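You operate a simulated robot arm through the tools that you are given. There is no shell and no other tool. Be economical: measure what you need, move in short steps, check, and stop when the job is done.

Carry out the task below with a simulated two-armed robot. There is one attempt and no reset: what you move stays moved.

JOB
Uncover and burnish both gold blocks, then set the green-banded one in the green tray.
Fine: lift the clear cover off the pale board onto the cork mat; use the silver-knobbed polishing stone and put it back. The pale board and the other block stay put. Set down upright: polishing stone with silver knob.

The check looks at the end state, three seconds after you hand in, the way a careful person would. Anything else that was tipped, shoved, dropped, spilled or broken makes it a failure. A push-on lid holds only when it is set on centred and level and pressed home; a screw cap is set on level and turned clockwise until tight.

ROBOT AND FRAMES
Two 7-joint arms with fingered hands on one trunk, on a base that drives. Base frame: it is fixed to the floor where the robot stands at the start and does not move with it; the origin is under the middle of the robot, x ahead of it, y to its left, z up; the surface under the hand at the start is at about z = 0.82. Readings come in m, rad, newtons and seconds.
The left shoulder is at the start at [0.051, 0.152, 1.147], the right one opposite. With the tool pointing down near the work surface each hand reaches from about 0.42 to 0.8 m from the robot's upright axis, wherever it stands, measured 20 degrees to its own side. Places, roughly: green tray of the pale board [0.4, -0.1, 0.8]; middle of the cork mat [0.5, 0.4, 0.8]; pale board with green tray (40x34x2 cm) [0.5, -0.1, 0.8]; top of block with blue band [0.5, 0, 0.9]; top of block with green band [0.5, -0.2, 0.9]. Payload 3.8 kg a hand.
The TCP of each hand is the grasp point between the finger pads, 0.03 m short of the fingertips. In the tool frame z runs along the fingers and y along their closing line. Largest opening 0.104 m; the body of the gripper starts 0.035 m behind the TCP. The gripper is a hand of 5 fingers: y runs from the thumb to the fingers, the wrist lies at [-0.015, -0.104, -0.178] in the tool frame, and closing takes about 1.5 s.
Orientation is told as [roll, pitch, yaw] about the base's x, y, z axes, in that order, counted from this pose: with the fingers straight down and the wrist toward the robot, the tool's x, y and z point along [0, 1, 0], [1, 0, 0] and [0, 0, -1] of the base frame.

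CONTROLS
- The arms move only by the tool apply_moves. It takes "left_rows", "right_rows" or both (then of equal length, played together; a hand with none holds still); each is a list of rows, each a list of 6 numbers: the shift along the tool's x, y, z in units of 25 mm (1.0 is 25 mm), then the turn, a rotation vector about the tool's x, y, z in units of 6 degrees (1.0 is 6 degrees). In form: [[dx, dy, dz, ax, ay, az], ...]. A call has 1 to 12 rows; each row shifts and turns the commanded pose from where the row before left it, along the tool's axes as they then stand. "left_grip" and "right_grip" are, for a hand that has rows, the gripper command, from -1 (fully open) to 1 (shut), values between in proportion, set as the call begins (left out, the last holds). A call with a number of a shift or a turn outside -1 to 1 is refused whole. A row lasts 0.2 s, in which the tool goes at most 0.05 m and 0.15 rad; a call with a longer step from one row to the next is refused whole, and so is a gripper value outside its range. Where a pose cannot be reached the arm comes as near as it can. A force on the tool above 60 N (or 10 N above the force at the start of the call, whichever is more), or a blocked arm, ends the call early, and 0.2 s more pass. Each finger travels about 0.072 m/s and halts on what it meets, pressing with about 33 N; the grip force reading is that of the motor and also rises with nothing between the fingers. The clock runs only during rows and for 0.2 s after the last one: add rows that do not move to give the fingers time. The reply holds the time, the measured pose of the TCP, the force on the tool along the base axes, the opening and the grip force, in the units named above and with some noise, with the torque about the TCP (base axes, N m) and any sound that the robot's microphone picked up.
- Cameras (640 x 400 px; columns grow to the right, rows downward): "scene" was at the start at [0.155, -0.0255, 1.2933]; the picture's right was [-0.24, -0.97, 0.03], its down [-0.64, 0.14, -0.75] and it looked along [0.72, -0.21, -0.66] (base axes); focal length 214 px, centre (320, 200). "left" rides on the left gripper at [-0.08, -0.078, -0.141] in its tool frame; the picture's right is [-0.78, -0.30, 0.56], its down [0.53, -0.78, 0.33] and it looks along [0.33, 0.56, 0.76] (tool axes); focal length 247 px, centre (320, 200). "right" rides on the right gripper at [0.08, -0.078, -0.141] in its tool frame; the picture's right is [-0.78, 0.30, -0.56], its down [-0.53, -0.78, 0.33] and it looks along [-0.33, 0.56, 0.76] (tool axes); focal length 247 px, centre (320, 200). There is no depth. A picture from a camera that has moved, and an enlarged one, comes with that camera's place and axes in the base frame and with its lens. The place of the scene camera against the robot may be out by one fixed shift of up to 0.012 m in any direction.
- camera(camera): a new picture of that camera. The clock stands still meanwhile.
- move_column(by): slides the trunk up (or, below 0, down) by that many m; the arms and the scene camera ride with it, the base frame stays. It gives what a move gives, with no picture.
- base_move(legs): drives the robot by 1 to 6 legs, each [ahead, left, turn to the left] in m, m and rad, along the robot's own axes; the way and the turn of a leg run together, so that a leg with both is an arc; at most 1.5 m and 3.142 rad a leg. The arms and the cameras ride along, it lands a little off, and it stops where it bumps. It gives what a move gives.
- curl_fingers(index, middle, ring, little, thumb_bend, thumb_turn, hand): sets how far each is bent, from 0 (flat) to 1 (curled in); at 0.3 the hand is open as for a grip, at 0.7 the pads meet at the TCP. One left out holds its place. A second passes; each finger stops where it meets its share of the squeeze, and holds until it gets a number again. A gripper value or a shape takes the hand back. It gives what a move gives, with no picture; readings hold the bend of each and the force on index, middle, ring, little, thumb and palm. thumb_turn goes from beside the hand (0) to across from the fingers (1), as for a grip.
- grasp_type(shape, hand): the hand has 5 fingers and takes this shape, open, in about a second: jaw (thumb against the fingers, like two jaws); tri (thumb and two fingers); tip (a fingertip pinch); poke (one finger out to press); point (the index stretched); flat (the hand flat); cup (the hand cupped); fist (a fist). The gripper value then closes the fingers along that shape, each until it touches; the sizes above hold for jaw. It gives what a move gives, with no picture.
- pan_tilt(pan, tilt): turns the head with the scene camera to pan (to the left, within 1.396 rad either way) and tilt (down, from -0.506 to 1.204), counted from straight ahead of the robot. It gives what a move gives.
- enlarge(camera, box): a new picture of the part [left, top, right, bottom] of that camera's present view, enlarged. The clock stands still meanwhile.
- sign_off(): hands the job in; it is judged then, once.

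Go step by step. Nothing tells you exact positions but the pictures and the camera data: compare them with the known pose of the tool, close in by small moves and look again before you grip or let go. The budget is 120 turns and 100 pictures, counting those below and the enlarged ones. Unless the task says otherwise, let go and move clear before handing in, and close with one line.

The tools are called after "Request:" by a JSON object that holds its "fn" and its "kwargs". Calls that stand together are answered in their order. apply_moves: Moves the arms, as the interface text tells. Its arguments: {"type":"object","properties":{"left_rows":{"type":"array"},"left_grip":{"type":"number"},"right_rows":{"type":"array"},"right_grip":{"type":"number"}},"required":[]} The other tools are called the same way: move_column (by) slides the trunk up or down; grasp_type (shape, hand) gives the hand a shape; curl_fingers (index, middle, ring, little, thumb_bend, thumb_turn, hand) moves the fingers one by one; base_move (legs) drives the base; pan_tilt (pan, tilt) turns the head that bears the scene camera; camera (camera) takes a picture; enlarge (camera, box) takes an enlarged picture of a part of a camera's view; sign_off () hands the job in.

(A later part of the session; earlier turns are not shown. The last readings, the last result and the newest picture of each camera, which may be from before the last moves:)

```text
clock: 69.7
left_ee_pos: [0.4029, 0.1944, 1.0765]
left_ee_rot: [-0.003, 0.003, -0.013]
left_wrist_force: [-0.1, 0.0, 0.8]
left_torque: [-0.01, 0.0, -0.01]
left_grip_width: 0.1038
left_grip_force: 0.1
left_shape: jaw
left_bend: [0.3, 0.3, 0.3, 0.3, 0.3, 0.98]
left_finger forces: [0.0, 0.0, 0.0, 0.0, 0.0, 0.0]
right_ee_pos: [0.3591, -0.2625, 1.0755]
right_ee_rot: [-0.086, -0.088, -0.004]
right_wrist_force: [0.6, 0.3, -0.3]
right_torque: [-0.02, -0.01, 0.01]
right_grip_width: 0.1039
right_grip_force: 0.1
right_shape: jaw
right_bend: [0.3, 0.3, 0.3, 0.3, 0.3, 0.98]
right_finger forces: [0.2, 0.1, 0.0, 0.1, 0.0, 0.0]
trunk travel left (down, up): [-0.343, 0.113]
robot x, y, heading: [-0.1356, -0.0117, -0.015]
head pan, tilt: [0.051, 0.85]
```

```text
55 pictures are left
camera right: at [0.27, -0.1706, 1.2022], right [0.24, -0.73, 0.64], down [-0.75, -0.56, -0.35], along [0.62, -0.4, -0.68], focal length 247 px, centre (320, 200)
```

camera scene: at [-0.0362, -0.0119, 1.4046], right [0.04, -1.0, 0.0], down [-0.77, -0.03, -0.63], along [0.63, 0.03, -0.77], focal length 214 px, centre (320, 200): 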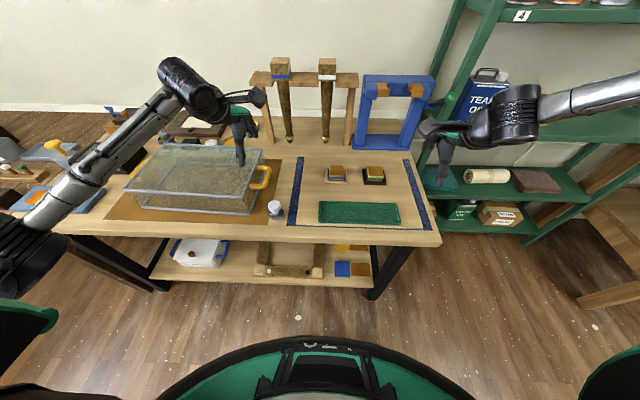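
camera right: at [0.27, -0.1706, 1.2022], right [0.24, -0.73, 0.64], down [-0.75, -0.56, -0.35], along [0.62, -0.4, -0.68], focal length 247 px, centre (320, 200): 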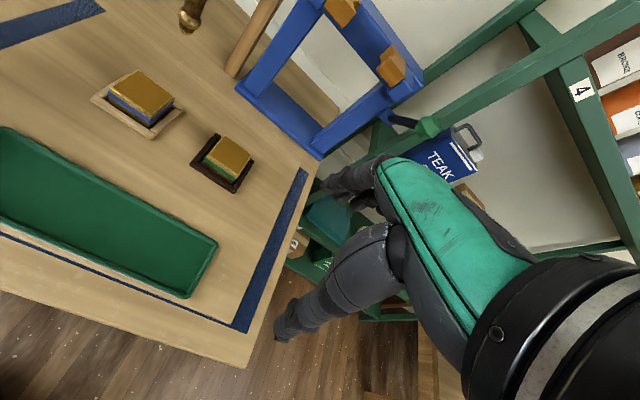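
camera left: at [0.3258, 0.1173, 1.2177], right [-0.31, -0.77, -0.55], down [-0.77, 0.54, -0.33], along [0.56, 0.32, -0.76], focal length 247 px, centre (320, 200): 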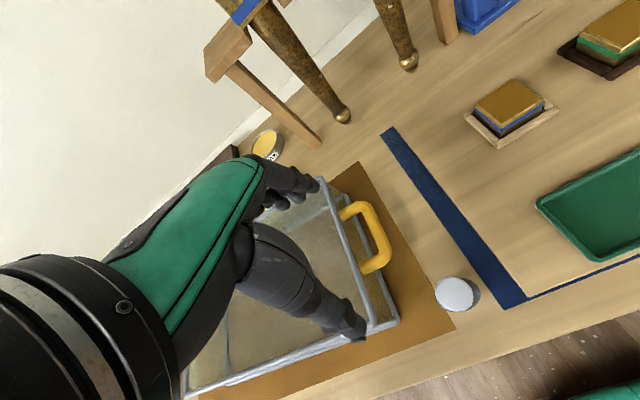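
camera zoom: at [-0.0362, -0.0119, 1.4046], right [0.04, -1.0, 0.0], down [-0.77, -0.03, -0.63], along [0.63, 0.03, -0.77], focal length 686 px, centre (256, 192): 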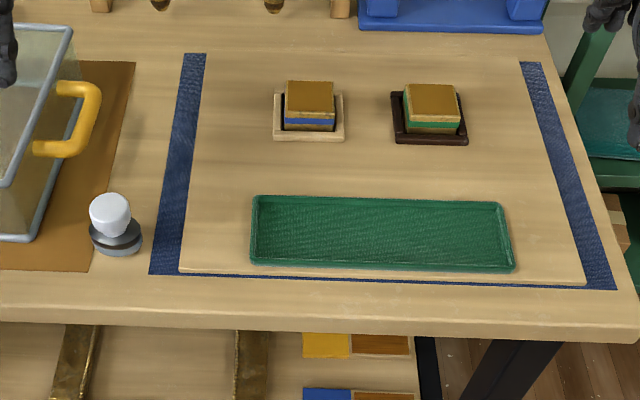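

The stone is at about (0.357, 0.149) and the block tops at about (0.533, -0.045) and (0.533, -0.183), with z near 0.875. I'll bring the left hand above the stone, partly open to stay clear of the cover's handle.

Request:
{"fn": "apply_moves", "kwargs": {"left_rows": [[-0.45, -0.46, 0.5, 0, 0, 0], [-0.45, -0.46, 0.5, 0, 0, 0], [-0.45, -0.46, 0.5, 0, 0, 0], [-0.45, -0.46, 0.5, 0, 0, 0], [0, 0, 0.7, 0, 0, 0], [0, 0, 0.7, 0, 0, 0], [0, 0, 0.7, 0, 0, 0], [0, 0, 0, 0, 0, 0]], "left_grip": -0.25}}

Request:
{"fn": "camera", "kwargs": {"camera": "left"}}

Request:
{"fn": "enlarge", "kwargs": {"camera": "scene", "box": [200, 140, 360, 240]}}

```text
clock: 71.5
left_ee_pos: [0.3585, 0.1495, 0.9738]
left_ee_rot: [-0.003, 0.003, -0.015]
left_wrist_force: [0.2, -0.1, -0.1]
left_torque: [0.04, -0.01, -0.02]
left_grip_width: 0.0656
left_grip_force: 0.0
left_shape: jaw
left_bend: [0.28, 0.4, 0.36, 0.37, 0.63, 1.0]
left_finger forces: [0.0, 0.0, 0.0, 0.0, 0.0, 0.1]
right_ee_pos: [0.3589, -0.2647, 1.0751]
right_ee_rot: [-0.087, -0.089, -0.002]
right_wrist_force: [0.6, -0.2, 0.2]
right_torque: [0.02, 0.0, 0.0]
right_grip_width: 0.1039
right_grip_force: 0.1
right_shape: jaw
right_bend: [0.3, 0.3, 0.3, 0.3, 0.3, 0.98]
right_finger forces: [0.1, 0.0, 0.0, 0.0, 0.0, 0.0]
trunk travel left (down, up): [-0.343, 0.113]
robot x, y, heading: [-0.1367, -0.0107, -0.008]
head pan, tilt: [0.051, 0.85]
```

```text
54 pictures are left
camera left: at [0.2807, 0.0715, 1.1153], right [-0.31, -0.77, -0.55], down [-0.77, 0.54, -0.33], along [0.56, 0.32, -0.76], focal length 247 px, centre (320, 200)
```

left: 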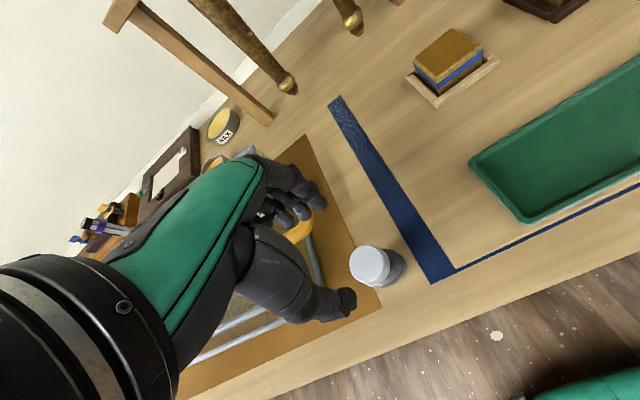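

```text
4.00 times, centred on (280, 190) of scene
camera zoom: at [-0.0363, -0.0131, 1.4046], right [0.04, -1.0, 0.0], down [-0.77, -0.03, -0.63], along [0.63, 0.03, -0.77], focal length 858 px, centre (480, 240)
```

zoom: 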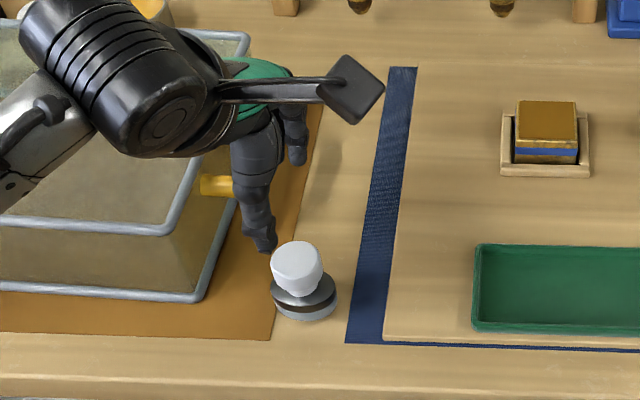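

The knob top works out at (0.3535, 0.1456, 0.89). I'll trim, descend and check.

Request:
{"fn": "apply_moves", "kwargs": {"left_rows": [[-0.16, -0.2, 0.3, 0, 0, 0], [0, 0, 0.5, 0, 0, 0], [0, 0, 0.5, 0, 0, 0], [0, 0, 0.5, 0, 0, 0], [0, 0, 0.5, 0, 0, 0], [0, 0, 0, 0, 0, 0]]}}

Request:
{"fn": "camera", "kwargs": {"camera": "left"}}

Request:
{"fn": "enlarge", "kwargs": {"camera": "scene", "box": [200, 140, 360, 240]}}

```text
clock: 72.9
left_ee_pos: [0.3507, 0.1448, 0.9157]
left_ee_rot: [-0.003, 0.003, -0.013]
left_wrist_force: [-0.1, -0.3, -0.2]
left_torque: [0.03, -0.01, 0.04]
left_grip_width: 0.0655
left_grip_force: 0.0
left_shape: jaw
left_bend: [0.28, 0.4, 0.36, 0.37, 0.63, 1.0]
left_finger forces: [0.0, 0.0, 0.1, 0.0, 0.0, 0.0]
right_ee_pos: [0.3602, -0.2633, 1.0748]
right_ee_rot: [-0.087, -0.089, -0.004]
right_wrist_force: [0.2, 0.2, -0.5]
right_torque: [-0.01, 0.02, 0.0]
right_grip_width: 0.1038
right_grip_force: 0.0
right_shape: jaw
right_bend: [0.3, 0.3, 0.3, 0.3, 0.3, 0.98]
right_finger forces: [0.0, 0.0, 0.0, 0.0, 0.0, 0.1]
trunk travel left (down, up): [-0.343, 0.113]
robot x, y, heading: [-0.1363, -0.0137, -0.011]
head pan, tilt: [0.051, 0.85]
```

```text
52 pictures are left
camera left: at [0.2742, 0.0677, 1.0582], right [-0.31, -0.77, -0.55], down [-0.77, 0.54, -0.33], along [0.56, 0.32, -0.76], focal length 247 px, centre (320, 200)
```

left: 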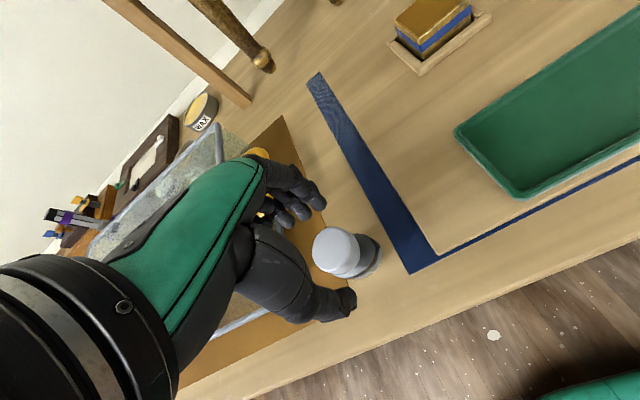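

```text
4.00 times, centred on (280, 190) of scene
camera zoom: at [-0.0363, -0.0131, 1.4046], right [0.04, -1.0, 0.0], down [-0.77, -0.03, -0.63], along [0.63, 0.03, -0.77], focal length 858 px, centre (480, 240)
```

zoom: 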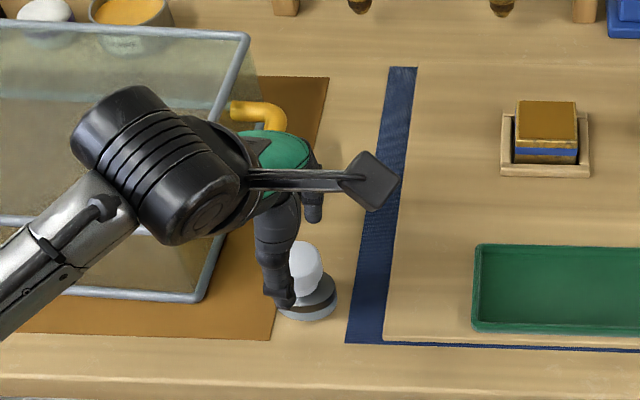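

Request:
{"fn": "apply_moves", "kwargs": {"left_rows": [[-0.12, 0, 0.3, 0, 0, 0], [0, 0, 0.4, 0, 0, 0], [0, 0, 0.4, 0, 0, 0], [0, 0, 0.2, 0, 0, 0], [0, 0, 0, 0, 0, 0]]}}

Request:
{"fn": "enlarge", "kwargs": {"camera": "left", "box": [200, 130, 440, 330]}}

```text
clock: 74.1
left_ee_pos: [0.3506, 0.1414, 0.8837]
left_ee_rot: [-0.004, 0.001, -0.014]
left_wrist_force: [0.2, 0.0, -0.4]
left_torque: [0.02, -0.03, -0.01]
left_grip_width: 0.0657
left_grip_force: 0.0
left_shape: jaw
left_bend: [0.28, 0.4, 0.36, 0.37, 0.63, 1.0]
left_finger forces: [0.0, 0.0, 0.0, 0.1, 0.1, 0.0]
right_ee_pos: [0.3592, -0.2628, 1.0749]
right_ee_rot: [-0.084, -0.088, -0.004]
right_wrist_force: [0.2, 0.6, -0.4]
right_torque: [0.0, 0.01, -0.01]
right_grip_width: 0.1039
right_grip_force: 0.1
right_shape: jaw
right_bend: [0.3, 0.3, 0.3, 0.3, 0.3, 0.98]
right_finger forces: [0.0, 0.1, 0.0, 0.1, 0.0, 0.0]
trunk travel left (down, up): [-0.343, 0.113]
robot x, y, heading: [-0.1365, -0.0139, -0.014]
head pan, tilt: [0.051, 0.85]
```

```text
2.00 times, centred on (320, 230) of left
camera zoom: at [0.2741, 0.064, 1.0254], right [-0.31, -0.77, -0.55], down [-0.77, 0.54, -0.33], along [0.56, 0.32, -0.76], focal length 494 px, centre (320, 140)
```

zoom: 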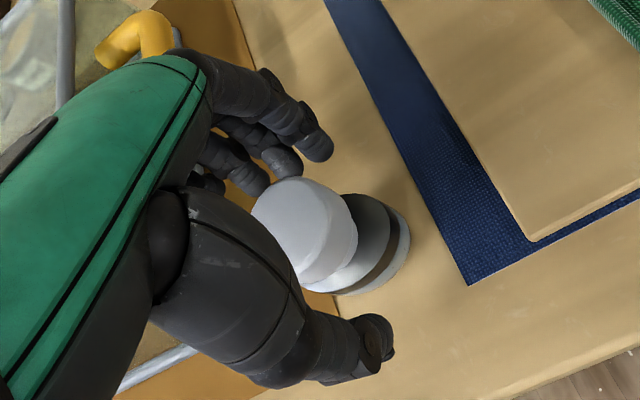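

Request:
{"fn": "apply_moves", "kwargs": {"left_rows": [[0, 0, 0.3, 0, 0, 0], [0, 0, 0.1, 0, 0, 0], [0, 0, 0, 0, 0, 0]]}}

Request:
{"fn": "apply_moves", "kwargs": {"left_rows": [[0, 0, 0, 0, 0, 0], [0, 0, 0, 0, 0, 0], [0, 0, 0, 0, 0, 0], [0, 0, 0, 0, 0, 0], [0, 0, 0, 0, 0, 0], [0, 0, 0, 0, 0, 0]], "left_grip": 1}}

Request:
{"fn": "enlarge", "kwargs": {"camera": "left", "box": [200, 130, 440, 330]}}

```text
clock: 74.9
left_ee_pos: [0.3514, 0.1414, 0.8729]
left_ee_rot: [-0.003, 0.0, -0.014]
left_wrist_force: [0.3, 0.6, 0.2]
left_torque: [0.02, 0.01, -0.01]
left_grip_width: 0.0653
left_grip_force: 0.1
left_shape: jaw
left_bend: [0.28, 0.4, 0.36, 0.37, 0.63, 1.0]
left_finger forces: [0.1, 0.0, 0.1, 0.0, 0.0, 0.1]
right_ee_pos: [0.3587, -0.2633, 1.0752]
right_ee_rot: [-0.085, -0.088, -0.004]
right_wrist_force: [0.2, 0.9, 0.7]
right_torque: [0.0, 0.0, 0.02]
right_grip_width: 0.1039
right_grip_force: 0.1
right_shape: jaw
right_bend: [0.3, 0.3, 0.3, 0.3, 0.3, 0.98]
right_finger forces: [0.1, 0.0, 0.0, 0.0, 0.1, 0.0]
trunk travel left (down, up): [-0.343, 0.113]
robot x, y, heading: [-0.1356, -0.0138, -0.015]
head pan, tilt: [0.051, 0.85]
```

```text
clock: 76.3
left_ee_pos: [0.3493, 0.142, 0.8738]
left_ee_rot: [-0.004, 0.002, -0.014]
left_wrist_force: [0.5, -0.1, 0.7]
left_torque: [-0.01, 0.0, -0.01]
left_grip_width: 0.0287
left_grip_force: 33.6
left_shape: jaw
left_bend: [0.74, 0.54, 0.59, 0.57, 0.75, 1.0]
left_finger forces: [16.8, 8.8, 3.5, 0.0, 29.1, 0.0]
right_ee_pos: [0.3582, -0.2639, 1.0757]
right_ee_rot: [-0.087, -0.09, -0.003]
right_wrist_force: [-0.1, 0.6, -0.1]
right_torque: [0.01, -0.01, 0.0]
right_grip_width: 0.1035
right_grip_force: 0.0
right_shape: jaw
right_bend: [0.3, 0.3, 0.3, 0.3, 0.3, 0.98]
right_finger forces: [0.1, 0.1, 0.0, 0.0, 0.0, 0.0]
trunk travel left (down, up): [-0.343, 0.113]
robot x, y, heading: [-0.1378, -0.011, -0.02]
head pan, tilt: [0.051, 0.85]
```

```text
2.00 times, centred on (320, 230) of left
camera zoom: at [0.274, 0.064, 1.015], right [-0.31, -0.77, -0.55], down [-0.77, 0.54, -0.33], along [0.56, 0.32, -0.76], focal length 494 px, centre (320, 140)
```

zoom: 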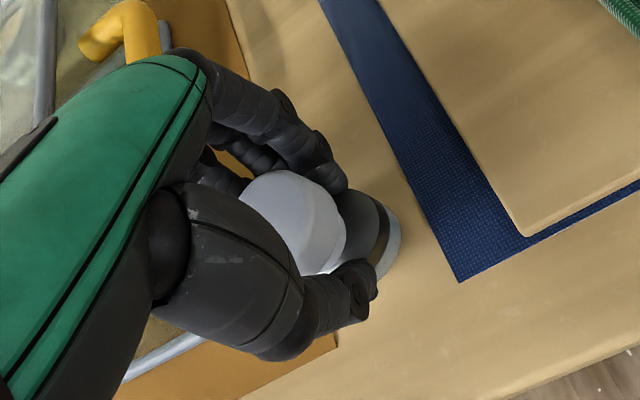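

The stone is held, with its base about 53.5 mm below the TCP. I'll lift it and move over the blue-banded block.

Request:
{"fn": "apply_moves", "kwargs": {"left_rows": [[0, 0, -0.5, 0, 0, 0], [0, 0, -0.8, 0, 0, 0], [0, 0, -0.8, 0, 0, 0], [0, 0, -0.8, 0, 0, 0], [0, 0, -0.8, 0, 0, 0], [0, 0, -0.5, 0, 0, 0], [0, 0, 0, 0, 0, 0]]}}

Request:
{"fn": "base_move", "kwargs": {"legs": [[0, -0.187, 0.01], [0.09, 0, 0]]}}

Request:
{"fn": "camera", "kwargs": {"camera": "left"}}

Request:
{"fn": "camera", "kwargs": {"camera": "scene"}}

```text
clock: 77.9
left_ee_pos: [0.3508, 0.1429, 0.978]
left_ee_rot: [-0.003, 0.002, -0.014]
left_wrist_force: [0.2, -0.2, -0.8]
left_torque: [-0.02, 0.0, 0.02]
left_grip_width: 0.0289
left_grip_force: 33.2
left_shape: jaw
left_bend: [0.74, 0.54, 0.6, 0.57, 0.75, 1.0]
left_finger forces: [16.9, 9.0, 3.6, 0.0, 29.1, 0.0]
right_ee_pos: [0.3593, -0.2634, 1.0753]
right_ee_rot: [-0.085, -0.09, -0.003]
right_wrist_force: [0.1, 0.4, 0.4]
right_torque: [-0.02, -0.01, -0.01]
right_grip_width: 0.1041
right_grip_force: 0.0
right_shape: jaw
right_bend: [0.3, 0.3, 0.3, 0.3, 0.3, 0.98]
right_finger forces: [0.0, 0.0, 0.0, 0.1, 0.0, 0.0]
trunk travel left (down, up): [-0.343, 0.113]
robot x, y, heading: [-0.1392, -0.0154, -0.011]
head pan, tilt: [0.051, 0.85]
```

```text
clock: 80.2
left_ee_pos: [0.4378, -0.0379, 0.9793]
left_ee_rot: [-0.005, 0.0, -0.007]
left_wrist_force: [-0.4, 0.3, -1.0]
left_torque: [0.0, -0.03, 0.03]
left_grip_width: 0.0289
left_grip_force: 33.0
left_shape: jaw
left_bend: [0.74, 0.54, 0.6, 0.57, 0.75, 1.0]
left_finger forces: [16.9, 8.9, 3.5, 0.0, 29.1, 0.0]
right_ee_pos: [0.4497, -0.4435, 1.0781]
right_ee_rot: [-0.084, -0.092, 0.005]
right_wrist_force: [0.2, -0.1, -0.8]
right_torque: [-0.01, 0.04, 0.0]
right_grip_width: 0.1036
right_grip_force: 0.0
right_shape: jaw
right_bend: [0.3, 0.3, 0.3, 0.3, 0.3, 0.98]
right_finger forces: [0.1, 0.1, 0.0, 0.0, 0.0, 0.0]
trunk travel left (down, up): [-0.343, 0.113]
robot x, y, heading: [-0.0464, -0.1984, -0.007]
head pan, tilt: [0.051, 0.85]
```

```text
48 pictures are left
camera left: at [0.3607, -0.1162, 1.121], right [-0.3, -0.78, -0.55], down [-0.77, 0.54, -0.33], along [0.56, 0.33, -0.76], focal length 247 px, centre (320, 200)
```

left: 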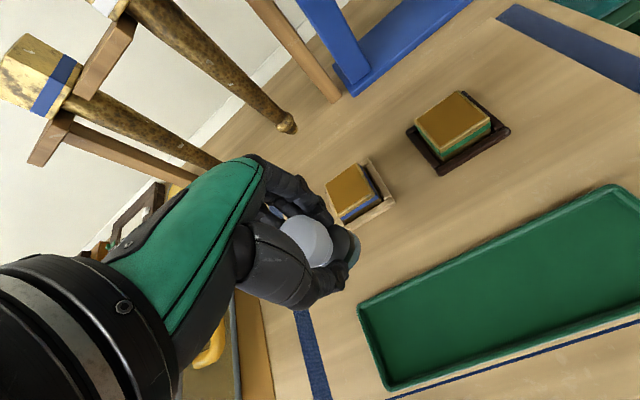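

```text
47 pictures are left
camera scene: at [0.0509, -0.1969, 1.4049], right [0.05, -1.0, 0.0], down [-0.77, -0.04, -0.64], along [0.63, 0.03, -0.77], focal length 214 px, centre (320, 200)
```

scene: 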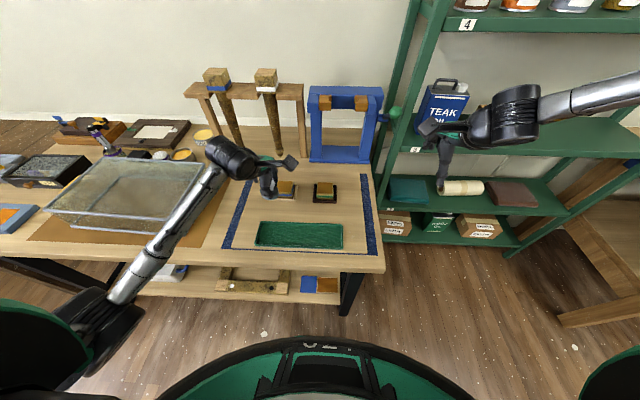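

Request:
{"fn": "apply_moves", "kwargs": {"left_rows": [[-0.1, 0.95, 0, 0, 0, 0], [-0.1, 0.95, 0, 0, 0, 0], [-0.1, 0.95, 0, 0, 0, 0], [-0.1, 0.95, 0, 0, 0, 0], [0, 0, 0.6, 0, 0, 0], [0, 0, 0.6, 0, 0, 0], [0, 0, 0, 0, 0, 0]]}}

Request:
{"fn": "camera", "kwargs": {"camera": "left"}}

Request:
{"fn": "enlarge", "kwargs": {"camera": "scene", "box": [220, 130, 380, 230]}}

Request:
{"fn": "enlarge", "kwargs": {"camera": "right", "box": [0, 0, 320, 200]}}

```text
clock: 81.8
left_ee_pos: [0.5335, -0.0473, 0.9487]
left_ee_rot: [-0.004, 0.002, -0.006]
left_wrist_force: [-0.5, 0.1, -0.6]
left_torque: [-0.03, 0.01, -0.01]
left_grip_width: 0.0286
left_grip_force: 32.7
left_shape: jaw
left_bend: [0.74, 0.54, 0.6, 0.57, 0.75, 1.0]
left_finger forces: [17.0, 8.8, 3.6, 0.1, 29.1, 0.0]
right_ee_pos: [0.451, -0.4451, 1.076]
right_ee_rot: [-0.083, -0.089, 0.004]
right_wrist_force: [0.9, 0.6, 0.0]
right_torque: [0.0, 0.01, -0.01]
right_grip_width: 0.1037
right_grip_force: 0.1
right_shape: jaw
right_bend: [0.3, 0.3, 0.3, 0.3, 0.3, 0.98]
right_finger forces: [0.0, 0.0, 0.0, 0.0, 0.1, 0.1]
trunk travel left (down, up): [-0.343, 0.113]
robot x, y, heading: [-0.0461, -0.1943, -0.003]
head pan, tilt: [0.051, 0.85]
```

```text
46 pictures are left
camera left: at [0.458, -0.1267, 1.0892], right [-0.3, -0.78, -0.55], down [-0.77, 0.54, -0.33], along [0.56, 0.33, -0.76], focal length 247 px, centre (320, 200)
```

left: 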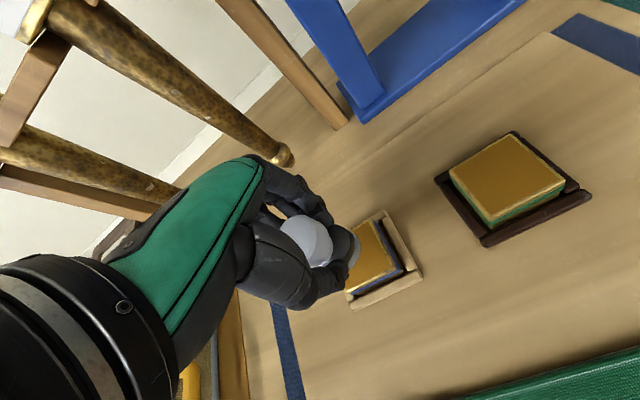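

```text
4.00 times, centred on (300, 180) of scene
camera zoom: at [0.0537, -0.1968, 1.4046], right [0.05, -1.0, 0.0], down [-0.77, -0.04, -0.63], along [0.63, 0.03, -0.77], focal length 858 px, centre (400, 280)
```

zoom: 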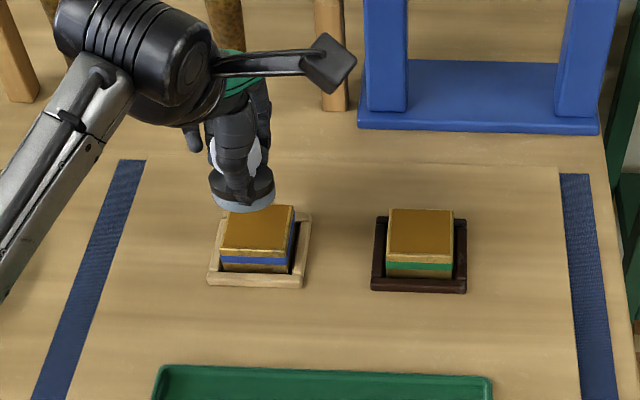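

```text
2.00 times, centred on (160, 100) of right
camera zoom: at [0.361, -0.3528, 1.2021], right [0.24, -0.73, 0.64], down [-0.75, -0.56, -0.35], along [0.62, -0.39, -0.68], focal length 494 px, centre (640, 400)
```

zoom: 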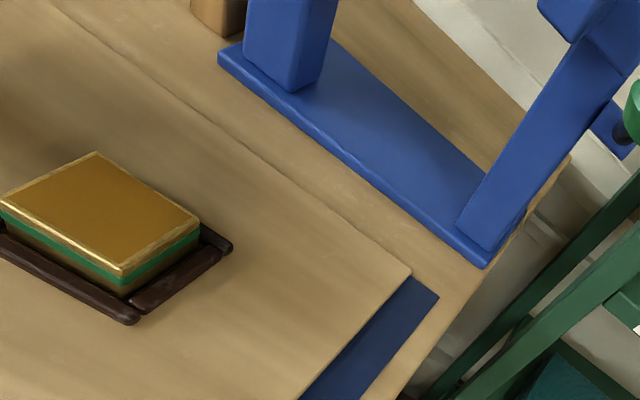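

The stone is just above the blue block, slightly behind its centre. I'll trim and lower in small steps until I feel contact.

Request:
{"fn": "apply_moves", "kwargs": {"left_rows": [[-0.14, -0.24, 0.2, 0, 0, 0], [0, 0, 0.2, 0, 0, 0], [0, 0, 0.2, 0, 0, 0], [0, 0, 0, 0, 0, 0]]}}

Request:
{"fn": "enlarge", "kwargs": {"camera": "scene", "box": [240, 150, 340, 212]}}

Request:
{"fn": "enlarge", "kwargs": {"camera": "left", "box": [260, 170, 460, 295]}}

```text
clock: 82.8
left_ee_pos: [0.5275, -0.0509, 0.9326]
left_ee_rot: [-0.003, 0.002, -0.006]
left_wrist_force: [0.2, 0.1, -0.6]
left_torque: [0.03, 0.02, 0.04]
left_grip_width: 0.0288
left_grip_force: 33.0
left_shape: jaw
left_bend: [0.74, 0.54, 0.6, 0.57, 0.75, 1.0]
left_finger forces: [16.9, 8.8, 3.6, 0.0, 29.1, 0.1]
right_ee_pos: [0.4519, -0.4443, 1.0751]
right_ee_rot: [-0.082, -0.089, 0.006]
right_wrist_force: [-0.1, -0.3, -0.1]
right_torque: [-0.01, 0.0, 0.02]
right_grip_width: 0.1039
right_grip_force: 0.1
right_shape: jaw
right_bend: [0.3, 0.3, 0.3, 0.3, 0.3, 0.98]
right_finger forces: [0.1, 0.0, 0.0, 0.1, 0.0, 0.0]
trunk travel left (down, up): [-0.343, 0.113]
robot x, y, heading: [-0.0436, -0.1956, -0.003]
head pan, tilt: [0.051, 0.85]
```

```text
6.40 times, centred on (290, 181) of scene
camera zoom: at [0.0536, -0.1967, 1.4046], right [0.05, -1.0, 0.0], down [-0.77, -0.04, -0.63], along [0.63, 0.03, -0.77], focal length 1373 px, centre (512, 322)
```

zoom: 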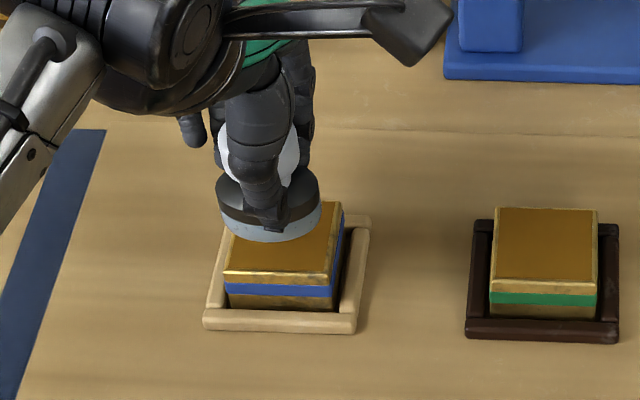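

```text
3.20 times, centred on (360, 232) of left
camera zoom: at [0.4523, -0.1301, 1.0745], right [-0.3, -0.78, -0.55], down [-0.77, 0.54, -0.33], along [0.56, 0.33, -0.76], focal length 790 px, centre (192, 96)
```

zoom: 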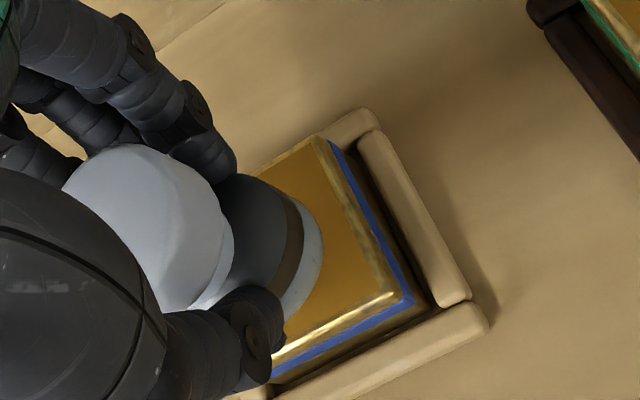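

Request:
{"fn": "apply_moves", "kwargs": {"left_rows": [[-0.26, -0.18, 0, 0, 0, 0], [0, 0, 0.1, 0, 0, 0], [0, 0, 0.1, 0, 0, 0], [0, 0, 0.1, 0, 0, 0], [0, 0, 0, 0, 0, 0]]}}

Request:
{"fn": "apply_moves", "kwargs": {"left_rows": [[0, 0, 0.1, 0, 0, 0], [0, 0, 0, 0, 0, 0]]}}

Request:
{"fn": "enlarge", "kwargs": {"camera": "scene", "box": [240, 150, 340, 212]}}

```text
clock: 84.0
left_ee_pos: [0.5225, -0.0584, 0.9255]
left_ee_rot: [-0.003, 0.002, -0.008]
left_wrist_force: [0.7, 0.7, -0.2]
left_torque: [-0.03, -0.01, -0.02]
left_grip_width: 0.0287
left_grip_force: 33.0
left_shape: jaw
left_bend: [0.74, 0.54, 0.6, 0.57, 0.75, 1.0]
left_finger forces: [16.9, 8.7, 3.6, 0.0, 29.3, 0.0]
right_ee_pos: [0.4515, -0.4446, 1.0754]
right_ee_rot: [-0.084, -0.089, 0.003]
right_wrist_force: [-0.1, 0.5, 0.2]
right_torque: [0.0, -0.01, -0.02]
right_grip_width: 0.104
right_grip_force: 0.1
right_shape: jaw
right_bend: [0.3, 0.3, 0.3, 0.3, 0.3, 0.98]
right_finger forces: [0.1, 0.1, 0.0, 0.0, 0.0, 0.0]
trunk travel left (down, up): [-0.343, 0.113]
robot x, y, heading: [-0.0453, -0.1953, -0.003]
head pan, tilt: [0.051, 0.85]
```

```text
clock: 84.6
left_ee_pos: [0.5236, -0.0584, 0.9227]
left_ee_rot: [-0.005, 0.0, -0.006]
left_wrist_force: [-0.3, 0.9, -0.7]
left_torque: [-0.01, -0.01, -0.04]
left_grip_width: 0.0286
left_grip_force: 32.6
left_shape: jaw
left_bend: [0.74, 0.54, 0.6, 0.57, 0.75, 1.0]
left_finger forces: [17.0, 8.9, 3.6, 0.0, 29.1, 0.0]
right_ee_pos: [0.4502, -0.4446, 1.0759]
right_ee_rot: [-0.084, -0.091, 0.003]
right_wrist_force: [-0.1, 0.2, -0.6]
right_torque: [0.0, 0.0, -0.02]
right_grip_width: 0.1035
right_grip_force: 0.0
right_shape: jaw
right_bend: [0.3, 0.3, 0.3, 0.3, 0.3, 0.98]
right_finger forces: [0.0, 0.1, 0.0, 0.0, 0.1, 0.1]
trunk travel left (down, up): [-0.343, 0.113]
robot x, y, heading: [-0.0452, -0.1994, -0.004]
head pan, tilt: [0.051, 0.85]
```

```text
6.40 times, centred on (290, 181) of scene
camera zoom: at [0.0537, -0.1966, 1.4046], right [0.05, -1.0, 0.0], down [-0.77, -0.04, -0.63], along [0.63, 0.03, -0.77], focal length 1373 px, centre (512, 322)
```

zoom: 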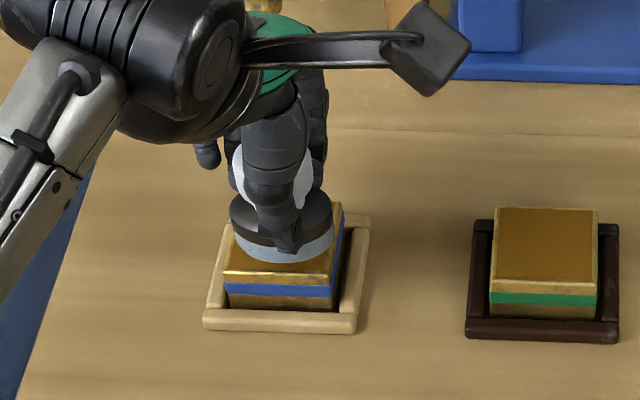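

It's well centred. I'll continue down in 2 mm steps.

Request:
{"fn": "apply_moves", "kwargs": {"left_rows": [[0, 0, 0.08, 0, 0, 0], [0, 0, 0, 0, 0, 0]]}}

Request:
{"fn": "apply_moves", "kwargs": {"left_rows": [[0, 0, 0.08, 0, 0, 0], [0, 0, 0, 0, 0, 0]]}}

Request:
{"fn": "apply_moves", "kwargs": {"left_rows": [[0, 0, 0.08, 0, 0, 0], [0, 0, 0, 0, 0, 0]]}}

```text
clock: 85.2
left_ee_pos: [0.5241, -0.0578, 0.9212]
left_ee_rot: [-0.003, 0.001, -0.007]
left_wrist_force: [-0.9, -0.1, -1.3]
left_torque: [-0.03, -0.02, 0.0]
left_grip_width: 0.029
left_grip_force: 33.0
left_shape: jaw
left_bend: [0.74, 0.54, 0.6, 0.57, 0.75, 1.0]
left_finger forces: [16.9, 8.8, 3.6, 0.0, 29.0, 0.0]
right_ee_pos: [0.4509, -0.4451, 1.0754]
right_ee_rot: [-0.084, -0.089, 0.004]
right_wrist_force: [-0.5, -0.4, -0.2]
right_torque: [0.03, -0.01, 0.01]
right_grip_width: 0.1036
right_grip_force: 0.0
right_shape: jaw
right_bend: [0.3, 0.3, 0.3, 0.3, 0.3, 0.98]
right_finger forces: [0.1, 0.0, 0.0, 0.0, 0.1, 0.0]
trunk travel left (down, up): [-0.343, 0.113]
robot x, y, heading: [-0.0474, -0.1951, -0.003]
head pan, tilt: [0.051, 0.85]
```

```text
clock: 85.8
left_ee_pos: [0.5235, -0.0586, 0.9185]
left_ee_rot: [-0.003, 0.003, -0.006]
left_wrist_force: [-0.7, 0.7, -1.1]
left_torque: [0.04, 0.02, -0.02]
left_grip_width: 0.0291
left_grip_force: 33.3
left_shape: jaw
left_bend: [0.74, 0.54, 0.6, 0.57, 0.75, 1.0]
left_finger forces: [16.9, 8.8, 3.5, 0.0, 29.0, 0.0]
right_ee_pos: [0.4516, -0.4449, 1.0763]
right_ee_rot: [-0.081, -0.087, 0.005]
right_wrist_force: [0.1, -0.5, 0.6]
right_torque: [-0.02, 0.01, 0.01]
right_grip_width: 0.1037
right_grip_force: 0.0
right_shape: jaw
right_bend: [0.3, 0.3, 0.3, 0.3, 0.3, 0.98]
right_finger forces: [0.0, 0.0, 0.0, 0.0, 0.0, 0.0]
trunk travel left (down, up): [-0.343, 0.113]
robot x, y, heading: [-0.0432, -0.1954, -0.004]
head pan, tilt: [0.051, 0.85]
```

```text
clock: 86.4
left_ee_pos: [0.524, -0.0589, 0.916]
left_ee_rot: [-0.002, 0.004, -0.007]
left_wrist_force: [0.4, -0.2, -1.5]
left_torque: [0.01, 0.02, 0.03]
left_grip_width: 0.0293
left_grip_force: 33.6
left_shape: jaw
left_bend: [0.74, 0.54, 0.6, 0.57, 0.75, 1.0]
left_finger forces: [16.9, 8.8, 3.6, 0.0, 29.0, 0.1]
right_ee_pos: [0.4511, -0.4435, 1.0764]
right_ee_rot: [-0.083, -0.087, 0.004]
right_wrist_force: [0.3, 0.1, -0.5]
right_torque: [-0.02, 0.0, -0.01]
right_grip_width: 0.1036
right_grip_force: 0.1
right_shape: jaw
right_bend: [0.3, 0.3, 0.3, 0.3, 0.3, 0.98]
right_finger forces: [0.0, 0.0, 0.0, 0.1, 0.0, 0.0]
trunk travel left (down, up): [-0.343, 0.113]
robot x, y, heading: [-0.0482, -0.1966, -0.002]
head pan, tilt: [0.051, 0.85]
```

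Request:
{"fn": "apply_moves", "kwargs": {"left_rows": [[0, 0, 0.08, 0, 0, 0], [0, 0, 0, 0, 0, 0]]}}

Request:
{"fn": "apply_moves", "kwargs": {"left_rows": [[0, 0, 0.08, 0, 0, 0], [0, 0, 0, 0, 0, 0]]}}

Request:
{"fn": "enlarge", "kwargs": {"camera": "scene", "box": [240, 150, 340, 212]}}

```text
clock: 87.0
left_ee_pos: [0.5233, -0.0579, 0.9147]
left_ee_rot: [-0.003, -0.002, -0.005]
left_wrist_force: [-0.2, -0.1, 2.1]
left_torque: [-0.03, -0.04, -0.01]
left_grip_width: 0.0287
left_grip_force: 33.2
left_shape: jaw
left_bend: [0.74, 0.54, 0.6, 0.57, 0.75, 1.0]
left_finger forces: [16.9, 8.9, 3.7, 0.0, 29.3, 0.0]
right_ee_pos: [0.4517, -0.4448, 1.0757]
right_ee_rot: [-0.084, -0.089, 0.002]
right_wrist_force: [0.8, 0.7, 0.1]
right_torque: [0.04, 0.0, 0.01]
right_grip_width: 0.1036
right_grip_force: 0.0
right_shape: jaw
right_bend: [0.3, 0.3, 0.3, 0.3, 0.3, 0.98]
right_finger forces: [0.0, 0.1, 0.0, 0.0, 0.0, 0.0]
trunk travel left (down, up): [-0.343, 0.113]
robot x, y, heading: [-0.0474, -0.1965, -0.004]
head pan, tilt: [0.051, 0.85]
```

```text
clock: 87.6
left_ee_pos: [0.5229, -0.0578, 0.9133]
left_ee_rot: [-0.005, -0.003, -0.006]
left_wrist_force: [0.2, 1.2, 9.8]
left_torque: [0.02, -0.06, -0.03]
left_grip_width: 0.0289
left_grip_force: 33.1
left_shape: jaw
left_bend: [0.74, 0.54, 0.6, 0.57, 0.75, 1.0]
left_finger forces: [17.3, 9.5, 3.9, 0.0, 30.3, 0.0]
right_ee_pos: [0.4493, -0.4448, 1.0766]
right_ee_rot: [-0.084, -0.09, 0.004]
right_wrist_force: [0.3, -0.3, -0.9]
right_torque: [0.0, 0.01, 0.01]
right_grip_width: 0.1039
right_grip_force: 0.1
right_shape: jaw
right_bend: [0.3, 0.3, 0.3, 0.3, 0.3, 0.98]
right_finger forces: [0.0, 0.0, 0.1, 0.1, 0.0, 0.1]
trunk travel left (down, up): [-0.343, 0.113]
robot x, y, heading: [-0.0472, -0.1956, 0.002]
head pan, tilt: [0.051, 0.85]
```

```text
6.40 times, centred on (290, 181) of scene
camera zoom: at [0.0524, -0.1969, 1.4048], right [0.05, -1.0, 0.0], down [-0.77, -0.04, -0.63], along [0.63, 0.03, -0.77], focal length 1373 px, centre (512, 322)
```

zoom: 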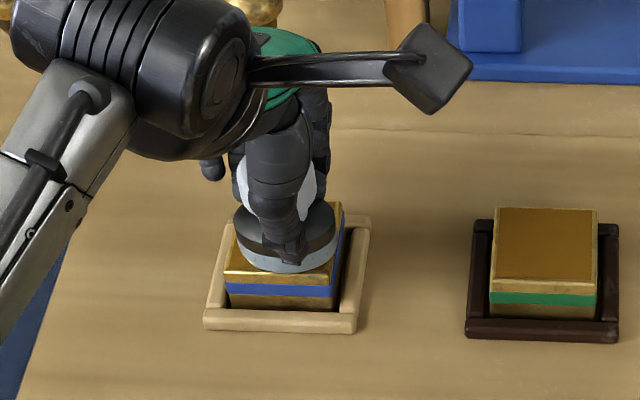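

There's contact at about 10 N. I'll ease off slightly and polish with short strokes.

Request:
{"fn": "apply_moves", "kwargs": {"left_rows": [[0, 0.1, -0.03, 0, 0, 0], [0.4, 0, 0, 0, 0, 0], [-0.4, 0, 0, 0, 0, 0], [-0.4, 0, 0, 0, 0, 0], [0.4, 0, 0, 0, 0, 0], [0, 0.4, 0, 0, 0, 0], [0, -0.4, 0, 0, 0, 0], [0, -0.4, 0, 0, 0, 0], [0, 0.4, 0, 0, 0, 0], [0, 0, 0, 0, 0, 0]]}}

Request:
{"fn": "apply_moves", "kwargs": {"left_rows": [[0.4, 0, 0, 0, 0, 0], [-0.4, 0.4, 0, 0, 0, 0], [-0.4, -0.4, 0, 0, 0, 0], [0.4, -0.4, 0, 0, 0, 0], [0.4, 0.4, 0, 0, 0, 0], [-0.4, 0.4, 0, 0, 0, 0], [-0.4, -0.4, 0, 0, 0, 0], [0.4, -0.4, 0, 0, 0, 0], [0, 0.4, 0, 0, 0, 0], [0, 0, 0, 0, 0, 0]]}}

Request:
{"fn": "enlarge", "kwargs": {"camera": "scene", "box": [240, 150, 340, 212]}}

```text
clock: 89.8
left_ee_pos: [0.5246, -0.0577, 0.9151]
left_ee_rot: [-0.005, 0.0, -0.005]
left_wrist_force: [-2.2, -0.2, 7.7]
left_torque: [0.02, 0.0, -0.03]
left_grip_width: 0.0296
left_grip_force: 32.6
left_shape: jaw
left_bend: [0.74, 0.54, 0.61, 0.57, 0.75, 1.0]
left_finger forces: [18.0, 9.4, 3.2, 0.0, 31.3, 0.0]
right_ee_pos: [0.4503, -0.4452, 1.0771]
right_ee_rot: [-0.083, -0.09, 0.003]
right_wrist_force: [0.6, -0.3, -0.5]
right_torque: [0.02, -0.03, -0.01]
right_grip_width: 0.1037
right_grip_force: 0.1
right_shape: jaw
right_bend: [0.3, 0.3, 0.3, 0.3, 0.3, 0.98]
right_finger forces: [0.0, 0.1, 0.0, 0.0, 0.1, 0.0]
trunk travel left (down, up): [-0.343, 0.113]
robot x, y, heading: [-0.0481, -0.1964, -0.005]
head pan, tilt: [0.051, 0.85]
```

```text
clock: 92.0
left_ee_pos: [0.5261, -0.0595, 0.9152]
left_ee_rot: [-0.003, 0.002, -0.006]
left_wrist_force: [-0.3, -0.2, 0.3]
left_torque: [0.03, -0.01, 0.02]
left_grip_width: 0.0291
left_grip_force: 33.2
left_shape: jaw
left_bend: [0.74, 0.54, 0.61, 0.57, 0.75, 1.0]
left_finger forces: [18.2, 9.5, 3.2, 0.1, 29.9, 0.1]
right_ee_pos: [0.451, -0.4447, 1.0758]
right_ee_rot: [-0.085, -0.089, 0.003]
right_wrist_force: [0.2, 0.1, 0.6]
right_torque: [0.02, 0.02, 0.01]
right_grip_width: 0.1036
right_grip_force: 0.0
right_shape: jaw
right_bend: [0.3, 0.3, 0.3, 0.3, 0.3, 0.98]
right_finger forces: [0.0, 0.0, 0.1, 0.1, 0.0, 0.0]
trunk travel left (down, up): [-0.343, 0.113]
robot x, y, heading: [-0.0468, -0.197, -0.003]
head pan, tilt: [0.051, 0.85]
```

```text
6.40 times, centred on (290, 181) of scene
camera zoom: at [0.0533, -0.1969, 1.4045], right [0.05, -1.0, 0.0], down [-0.77, -0.04, -0.63], along [0.63, 0.03, -0.77], focal length 1373 px, centre (512, 322)
```

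zoom: 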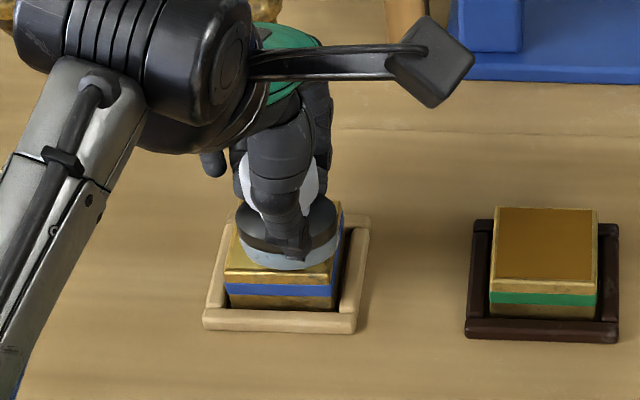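

The pressure faded during the strokes, so I'll press down a bit and repeat, then lift and look at the block's top.

Request:
{"fn": "apply_moves", "kwargs": {"left_rows": [[0, 0, 0.06, 0, 0, 0], [0, 0, 0, 0, 0, 0]]}}

Request:
{"fn": "apply_moves", "kwargs": {"left_rows": [[0.4, 0, 0, 0, 0, 0], [-0.4, 0, 0, 0, 0, 0], [-0.4, 0, 0, 0, 0, 0], [0.4, 0, 0, 0, 0, 0], [0.4, 0, 0, 0, 0, 0], [-0.4, 0, 0, 0, 0, 0], [-0.4, 0, 0, 0, 0, 0], [0.4, 0, 0, 0, 0, 0], [0, 0, 0, 0, 0, 0]]}}

Request:
{"fn": "apply_moves", "kwargs": {"left_rows": [[0, 0, -0.5, 0, 0, 0], [0, 0, -0.7, 0, 0, 0], [0, 0, -0.7, 0, 0, 0], [0, -0.9, 0, 0, 0, 0], [0, -0.9, 0, 0, 0, 0], [0, -0.9, 0, 0, 0, 0], [0, 0, 0, 0, 0, 0]]}}

Request:
{"fn": "enlarge", "kwargs": {"camera": "scene", "box": [240, 150, 340, 212]}}

Request:
{"fn": "camera", "kwargs": {"camera": "left"}}

```text
clock: 92.6
left_ee_pos: [0.5265, -0.0594, 0.9136]
left_ee_rot: [-0.005, -0.001, -0.007]
left_wrist_force: [-0.5, 0.9, 7.3]
left_torque: [-0.02, -0.04, 0.02]
left_grip_width: 0.0291
left_grip_force: 33.1
left_shape: jaw
left_bend: [0.74, 0.54, 0.61, 0.57, 0.75, 1.0]
left_finger forces: [18.5, 9.7, 3.3, 0.0, 30.2, 0.0]
right_ee_pos: [0.4494, -0.4439, 1.0774]
right_ee_rot: [-0.083, -0.088, 0.005]
right_wrist_force: [0.3, -0.2, 0.7]
right_torque: [0.0, -0.05, 0.0]
right_grip_width: 0.1036
right_grip_force: 0.0
right_shape: jaw
right_bend: [0.3, 0.3, 0.3, 0.3, 0.3, 0.98]
right_finger forces: [0.0, 0.1, 0.1, 0.1, 0.1, 0.0]
trunk travel left (down, up): [-0.343, 0.113]
robot x, y, heading: [-0.0443, -0.2029, -0.004]
head pan, tilt: [0.051, 0.85]
```

```text
clock: 94.6
left_ee_pos: [0.5244, -0.0603, 0.9147]
left_ee_rot: [-0.003, 0.0, -0.008]
left_wrist_force: [0.1, -3.9, 9.8]
left_torque: [-0.09, -0.02, -0.01]
left_grip_width: 0.0294
left_grip_force: 32.8
left_shape: jaw
left_bend: [0.74, 0.54, 0.61, 0.57, 0.75, 0.99]
left_finger forces: [19.3, 9.5, 2.6, 0.0, 30.9, 0.0]
right_ee_pos: [0.4491, -0.4451, 1.0762]
right_ee_rot: [-0.085, -0.09, 0.003]
right_wrist_force: [0.0, 0.7, -0.4]
right_torque: [0.0, 0.02, 0.01]
right_grip_width: 0.1041
right_grip_force: 0.1
right_shape: jaw
right_bend: [0.3, 0.3, 0.3, 0.3, 0.3, 0.98]
right_finger forces: [0.1, 0.0, 0.0, 0.0, 0.0, 0.1]
trunk travel left (down, up): [-0.343, 0.113]
robot x, y, heading: [-0.0422, -0.1971, -0.0]
head pan, tilt: [0.051, 0.85]
```

```text
clock: 96.2
left_ee_pos: [0.4579, -0.0574, 0.9594]
left_ee_rot: [-0.004, 0.0, -0.006]
left_wrist_force: [0.1, -0.5, -1.5]
left_torque: [0.02, 0.0, 0.0]
left_grip_width: 0.0295
left_grip_force: 32.3
left_shape: jaw
left_bend: [0.74, 0.54, 0.61, 0.57, 0.75, 1.0]
left_finger forces: [18.2, 9.2, 2.9, 0.0, 29.2, 0.0]
right_ee_pos: [0.4518, -0.444, 1.0748]
right_ee_rot: [-0.084, -0.088, 0.003]
right_wrist_force: [0.7, -0.5, 0.0]
right_torque: [0.0, 0.03, -0.01]
right_grip_width: 0.1039
right_grip_force: 0.2
right_shape: jaw
right_bend: [0.3, 0.3, 0.3, 0.3, 0.3, 0.98]
right_finger forces: [0.0, 0.0, 0.0, 0.0, 0.1, 0.0]
trunk travel left (down, up): [-0.343, 0.113]
robot x, y, heading: [-0.0517, -0.1962, -0.003]
head pan, tilt: [0.051, 0.85]
```

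```text
6.40 times, centred on (290, 181) of scene
camera zoom: at [0.0539, -0.1966, 1.4045], right [0.05, -1.0, 0.0], down [-0.77, -0.04, -0.63], along [0.63, 0.03, -0.77], focal length 1373 px, centre (512, 322)
```

zoom: 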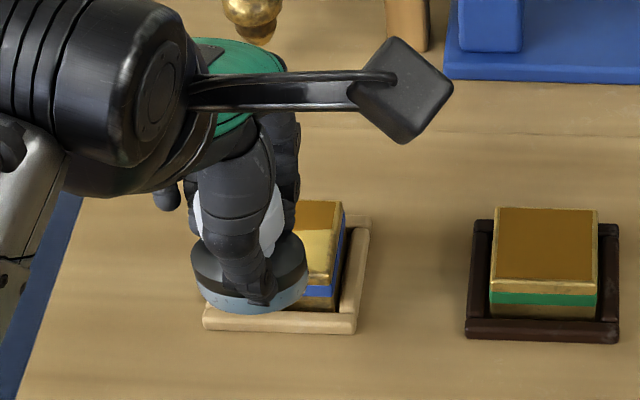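

```text
37 pictures are left
camera left: at [0.3825, -0.1362, 1.1017], right [-0.3, -0.78, -0.55], down [-0.77, 0.54, -0.33], along [0.56, 0.33, -0.76], focal length 247 px, centre (320, 200)
```

left: 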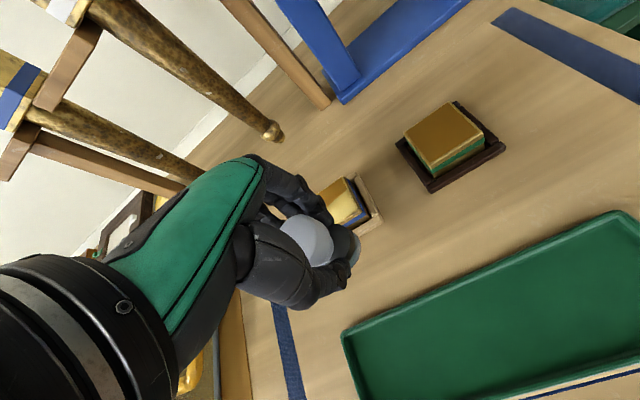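

The polish shows as a brighter patch. I'll check how much of the top is done.

Request:
{"fn": "apply_moves", "kwargs": {"left_rows": [[0, -0.9, 0, 0, 0, 0], [0, -0.9, 0, 0, 0, 0], [0.8, 0, 0, 0, 0, 0], [0.8, 0, 0, 0, 0, 0], [0.8, 0, 0, 0, 0, 0], [0, 0, 0, 0, 0, 0]]}}

Request:
{"fn": "enlarge", "kwargs": {"camera": "scene", "box": [250, 165, 350, 227]}}

```text
clock: 97.6
left_ee_pos: [0.414, 0.0033, 0.9591]
left_ee_rot: [-0.001, 0.001, -0.007]
left_wrist_force: [-0.3, -0.2, -1.3]
left_torque: [-0.01, 0.02, -0.01]
left_grip_width: 0.0295
left_grip_force: 32.9
left_shape: jaw
left_bend: [0.74, 0.54, 0.61, 0.57, 0.75, 1.0]
left_finger forces: [18.2, 9.2, 2.9, 0.0, 29.2, 0.0]
right_ee_pos: [0.4512, -0.4434, 1.0767]
right_ee_rot: [-0.085, -0.088, 0.003]
right_wrist_force: [-0.1, 0.1, 0.1]
right_torque: [0.03, -0.01, 0.04]
right_grip_width: 0.1039
right_grip_force: 0.0
right_shape: jaw
right_bend: [0.3, 0.3, 0.3, 0.3, 0.3, 0.98]
right_finger forces: [0.1, 0.0, 0.1, 0.0, 0.0, 0.0]
trunk travel left (down, up): [-0.343, 0.113]
robot x, y, heading: [-0.0505, -0.196, -0.005]
head pan, tilt: [0.051, 0.85]
```

```text
6.40 times, centred on (300, 196) of scene
camera zoom: at [0.0538, -0.1969, 1.4045], right [0.05, -1.0, 0.0], down [-0.77, -0.04, -0.63], along [0.63, 0.03, -0.77], focal length 1373 px, centre (448, 226)
```

zoom: 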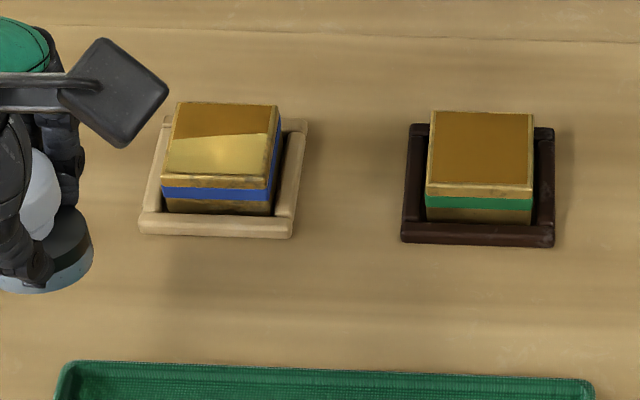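

Request:
{"fn": "enlarge", "kwargs": {"camera": "left", "box": [280, 60, 520, 210]}}

Request:
{"fn": "camera", "kwargs": {"camera": "right"}}

```text
2.67 times, centred on (400, 135) of left
camera zoom: at [0.3373, -0.0749, 1.1008], right [-0.3, -0.78, -0.55], down [-0.77, 0.54, -0.33], along [0.56, 0.33, -0.76], focal length 659 px, centre (107, 373)
```

zoom: 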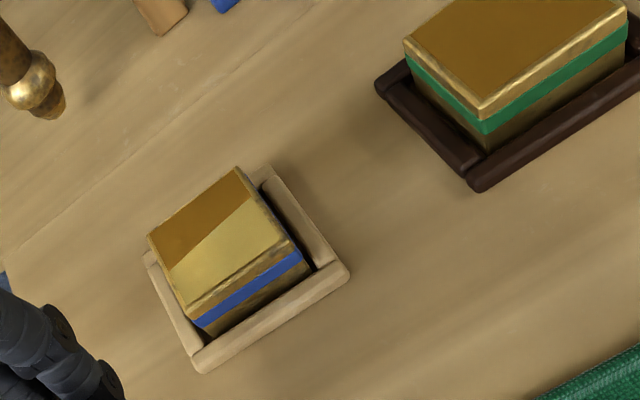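

```text
34 pictures are left
camera right: at [0.3611, -0.3529, 1.202], right [0.24, -0.73, 0.64], down [-0.75, -0.56, -0.35], along [0.62, -0.39, -0.68], focal length 247 px, centre (320, 200)
```

right: 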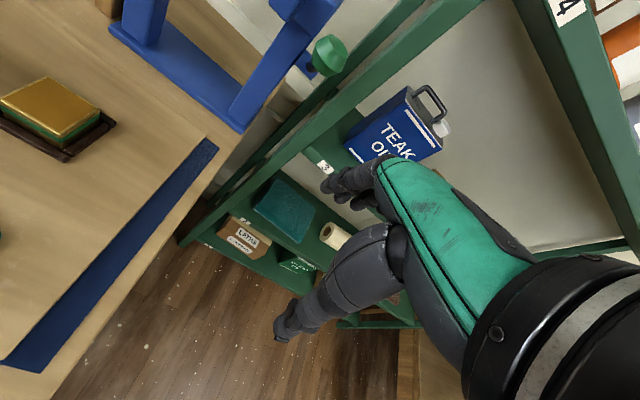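

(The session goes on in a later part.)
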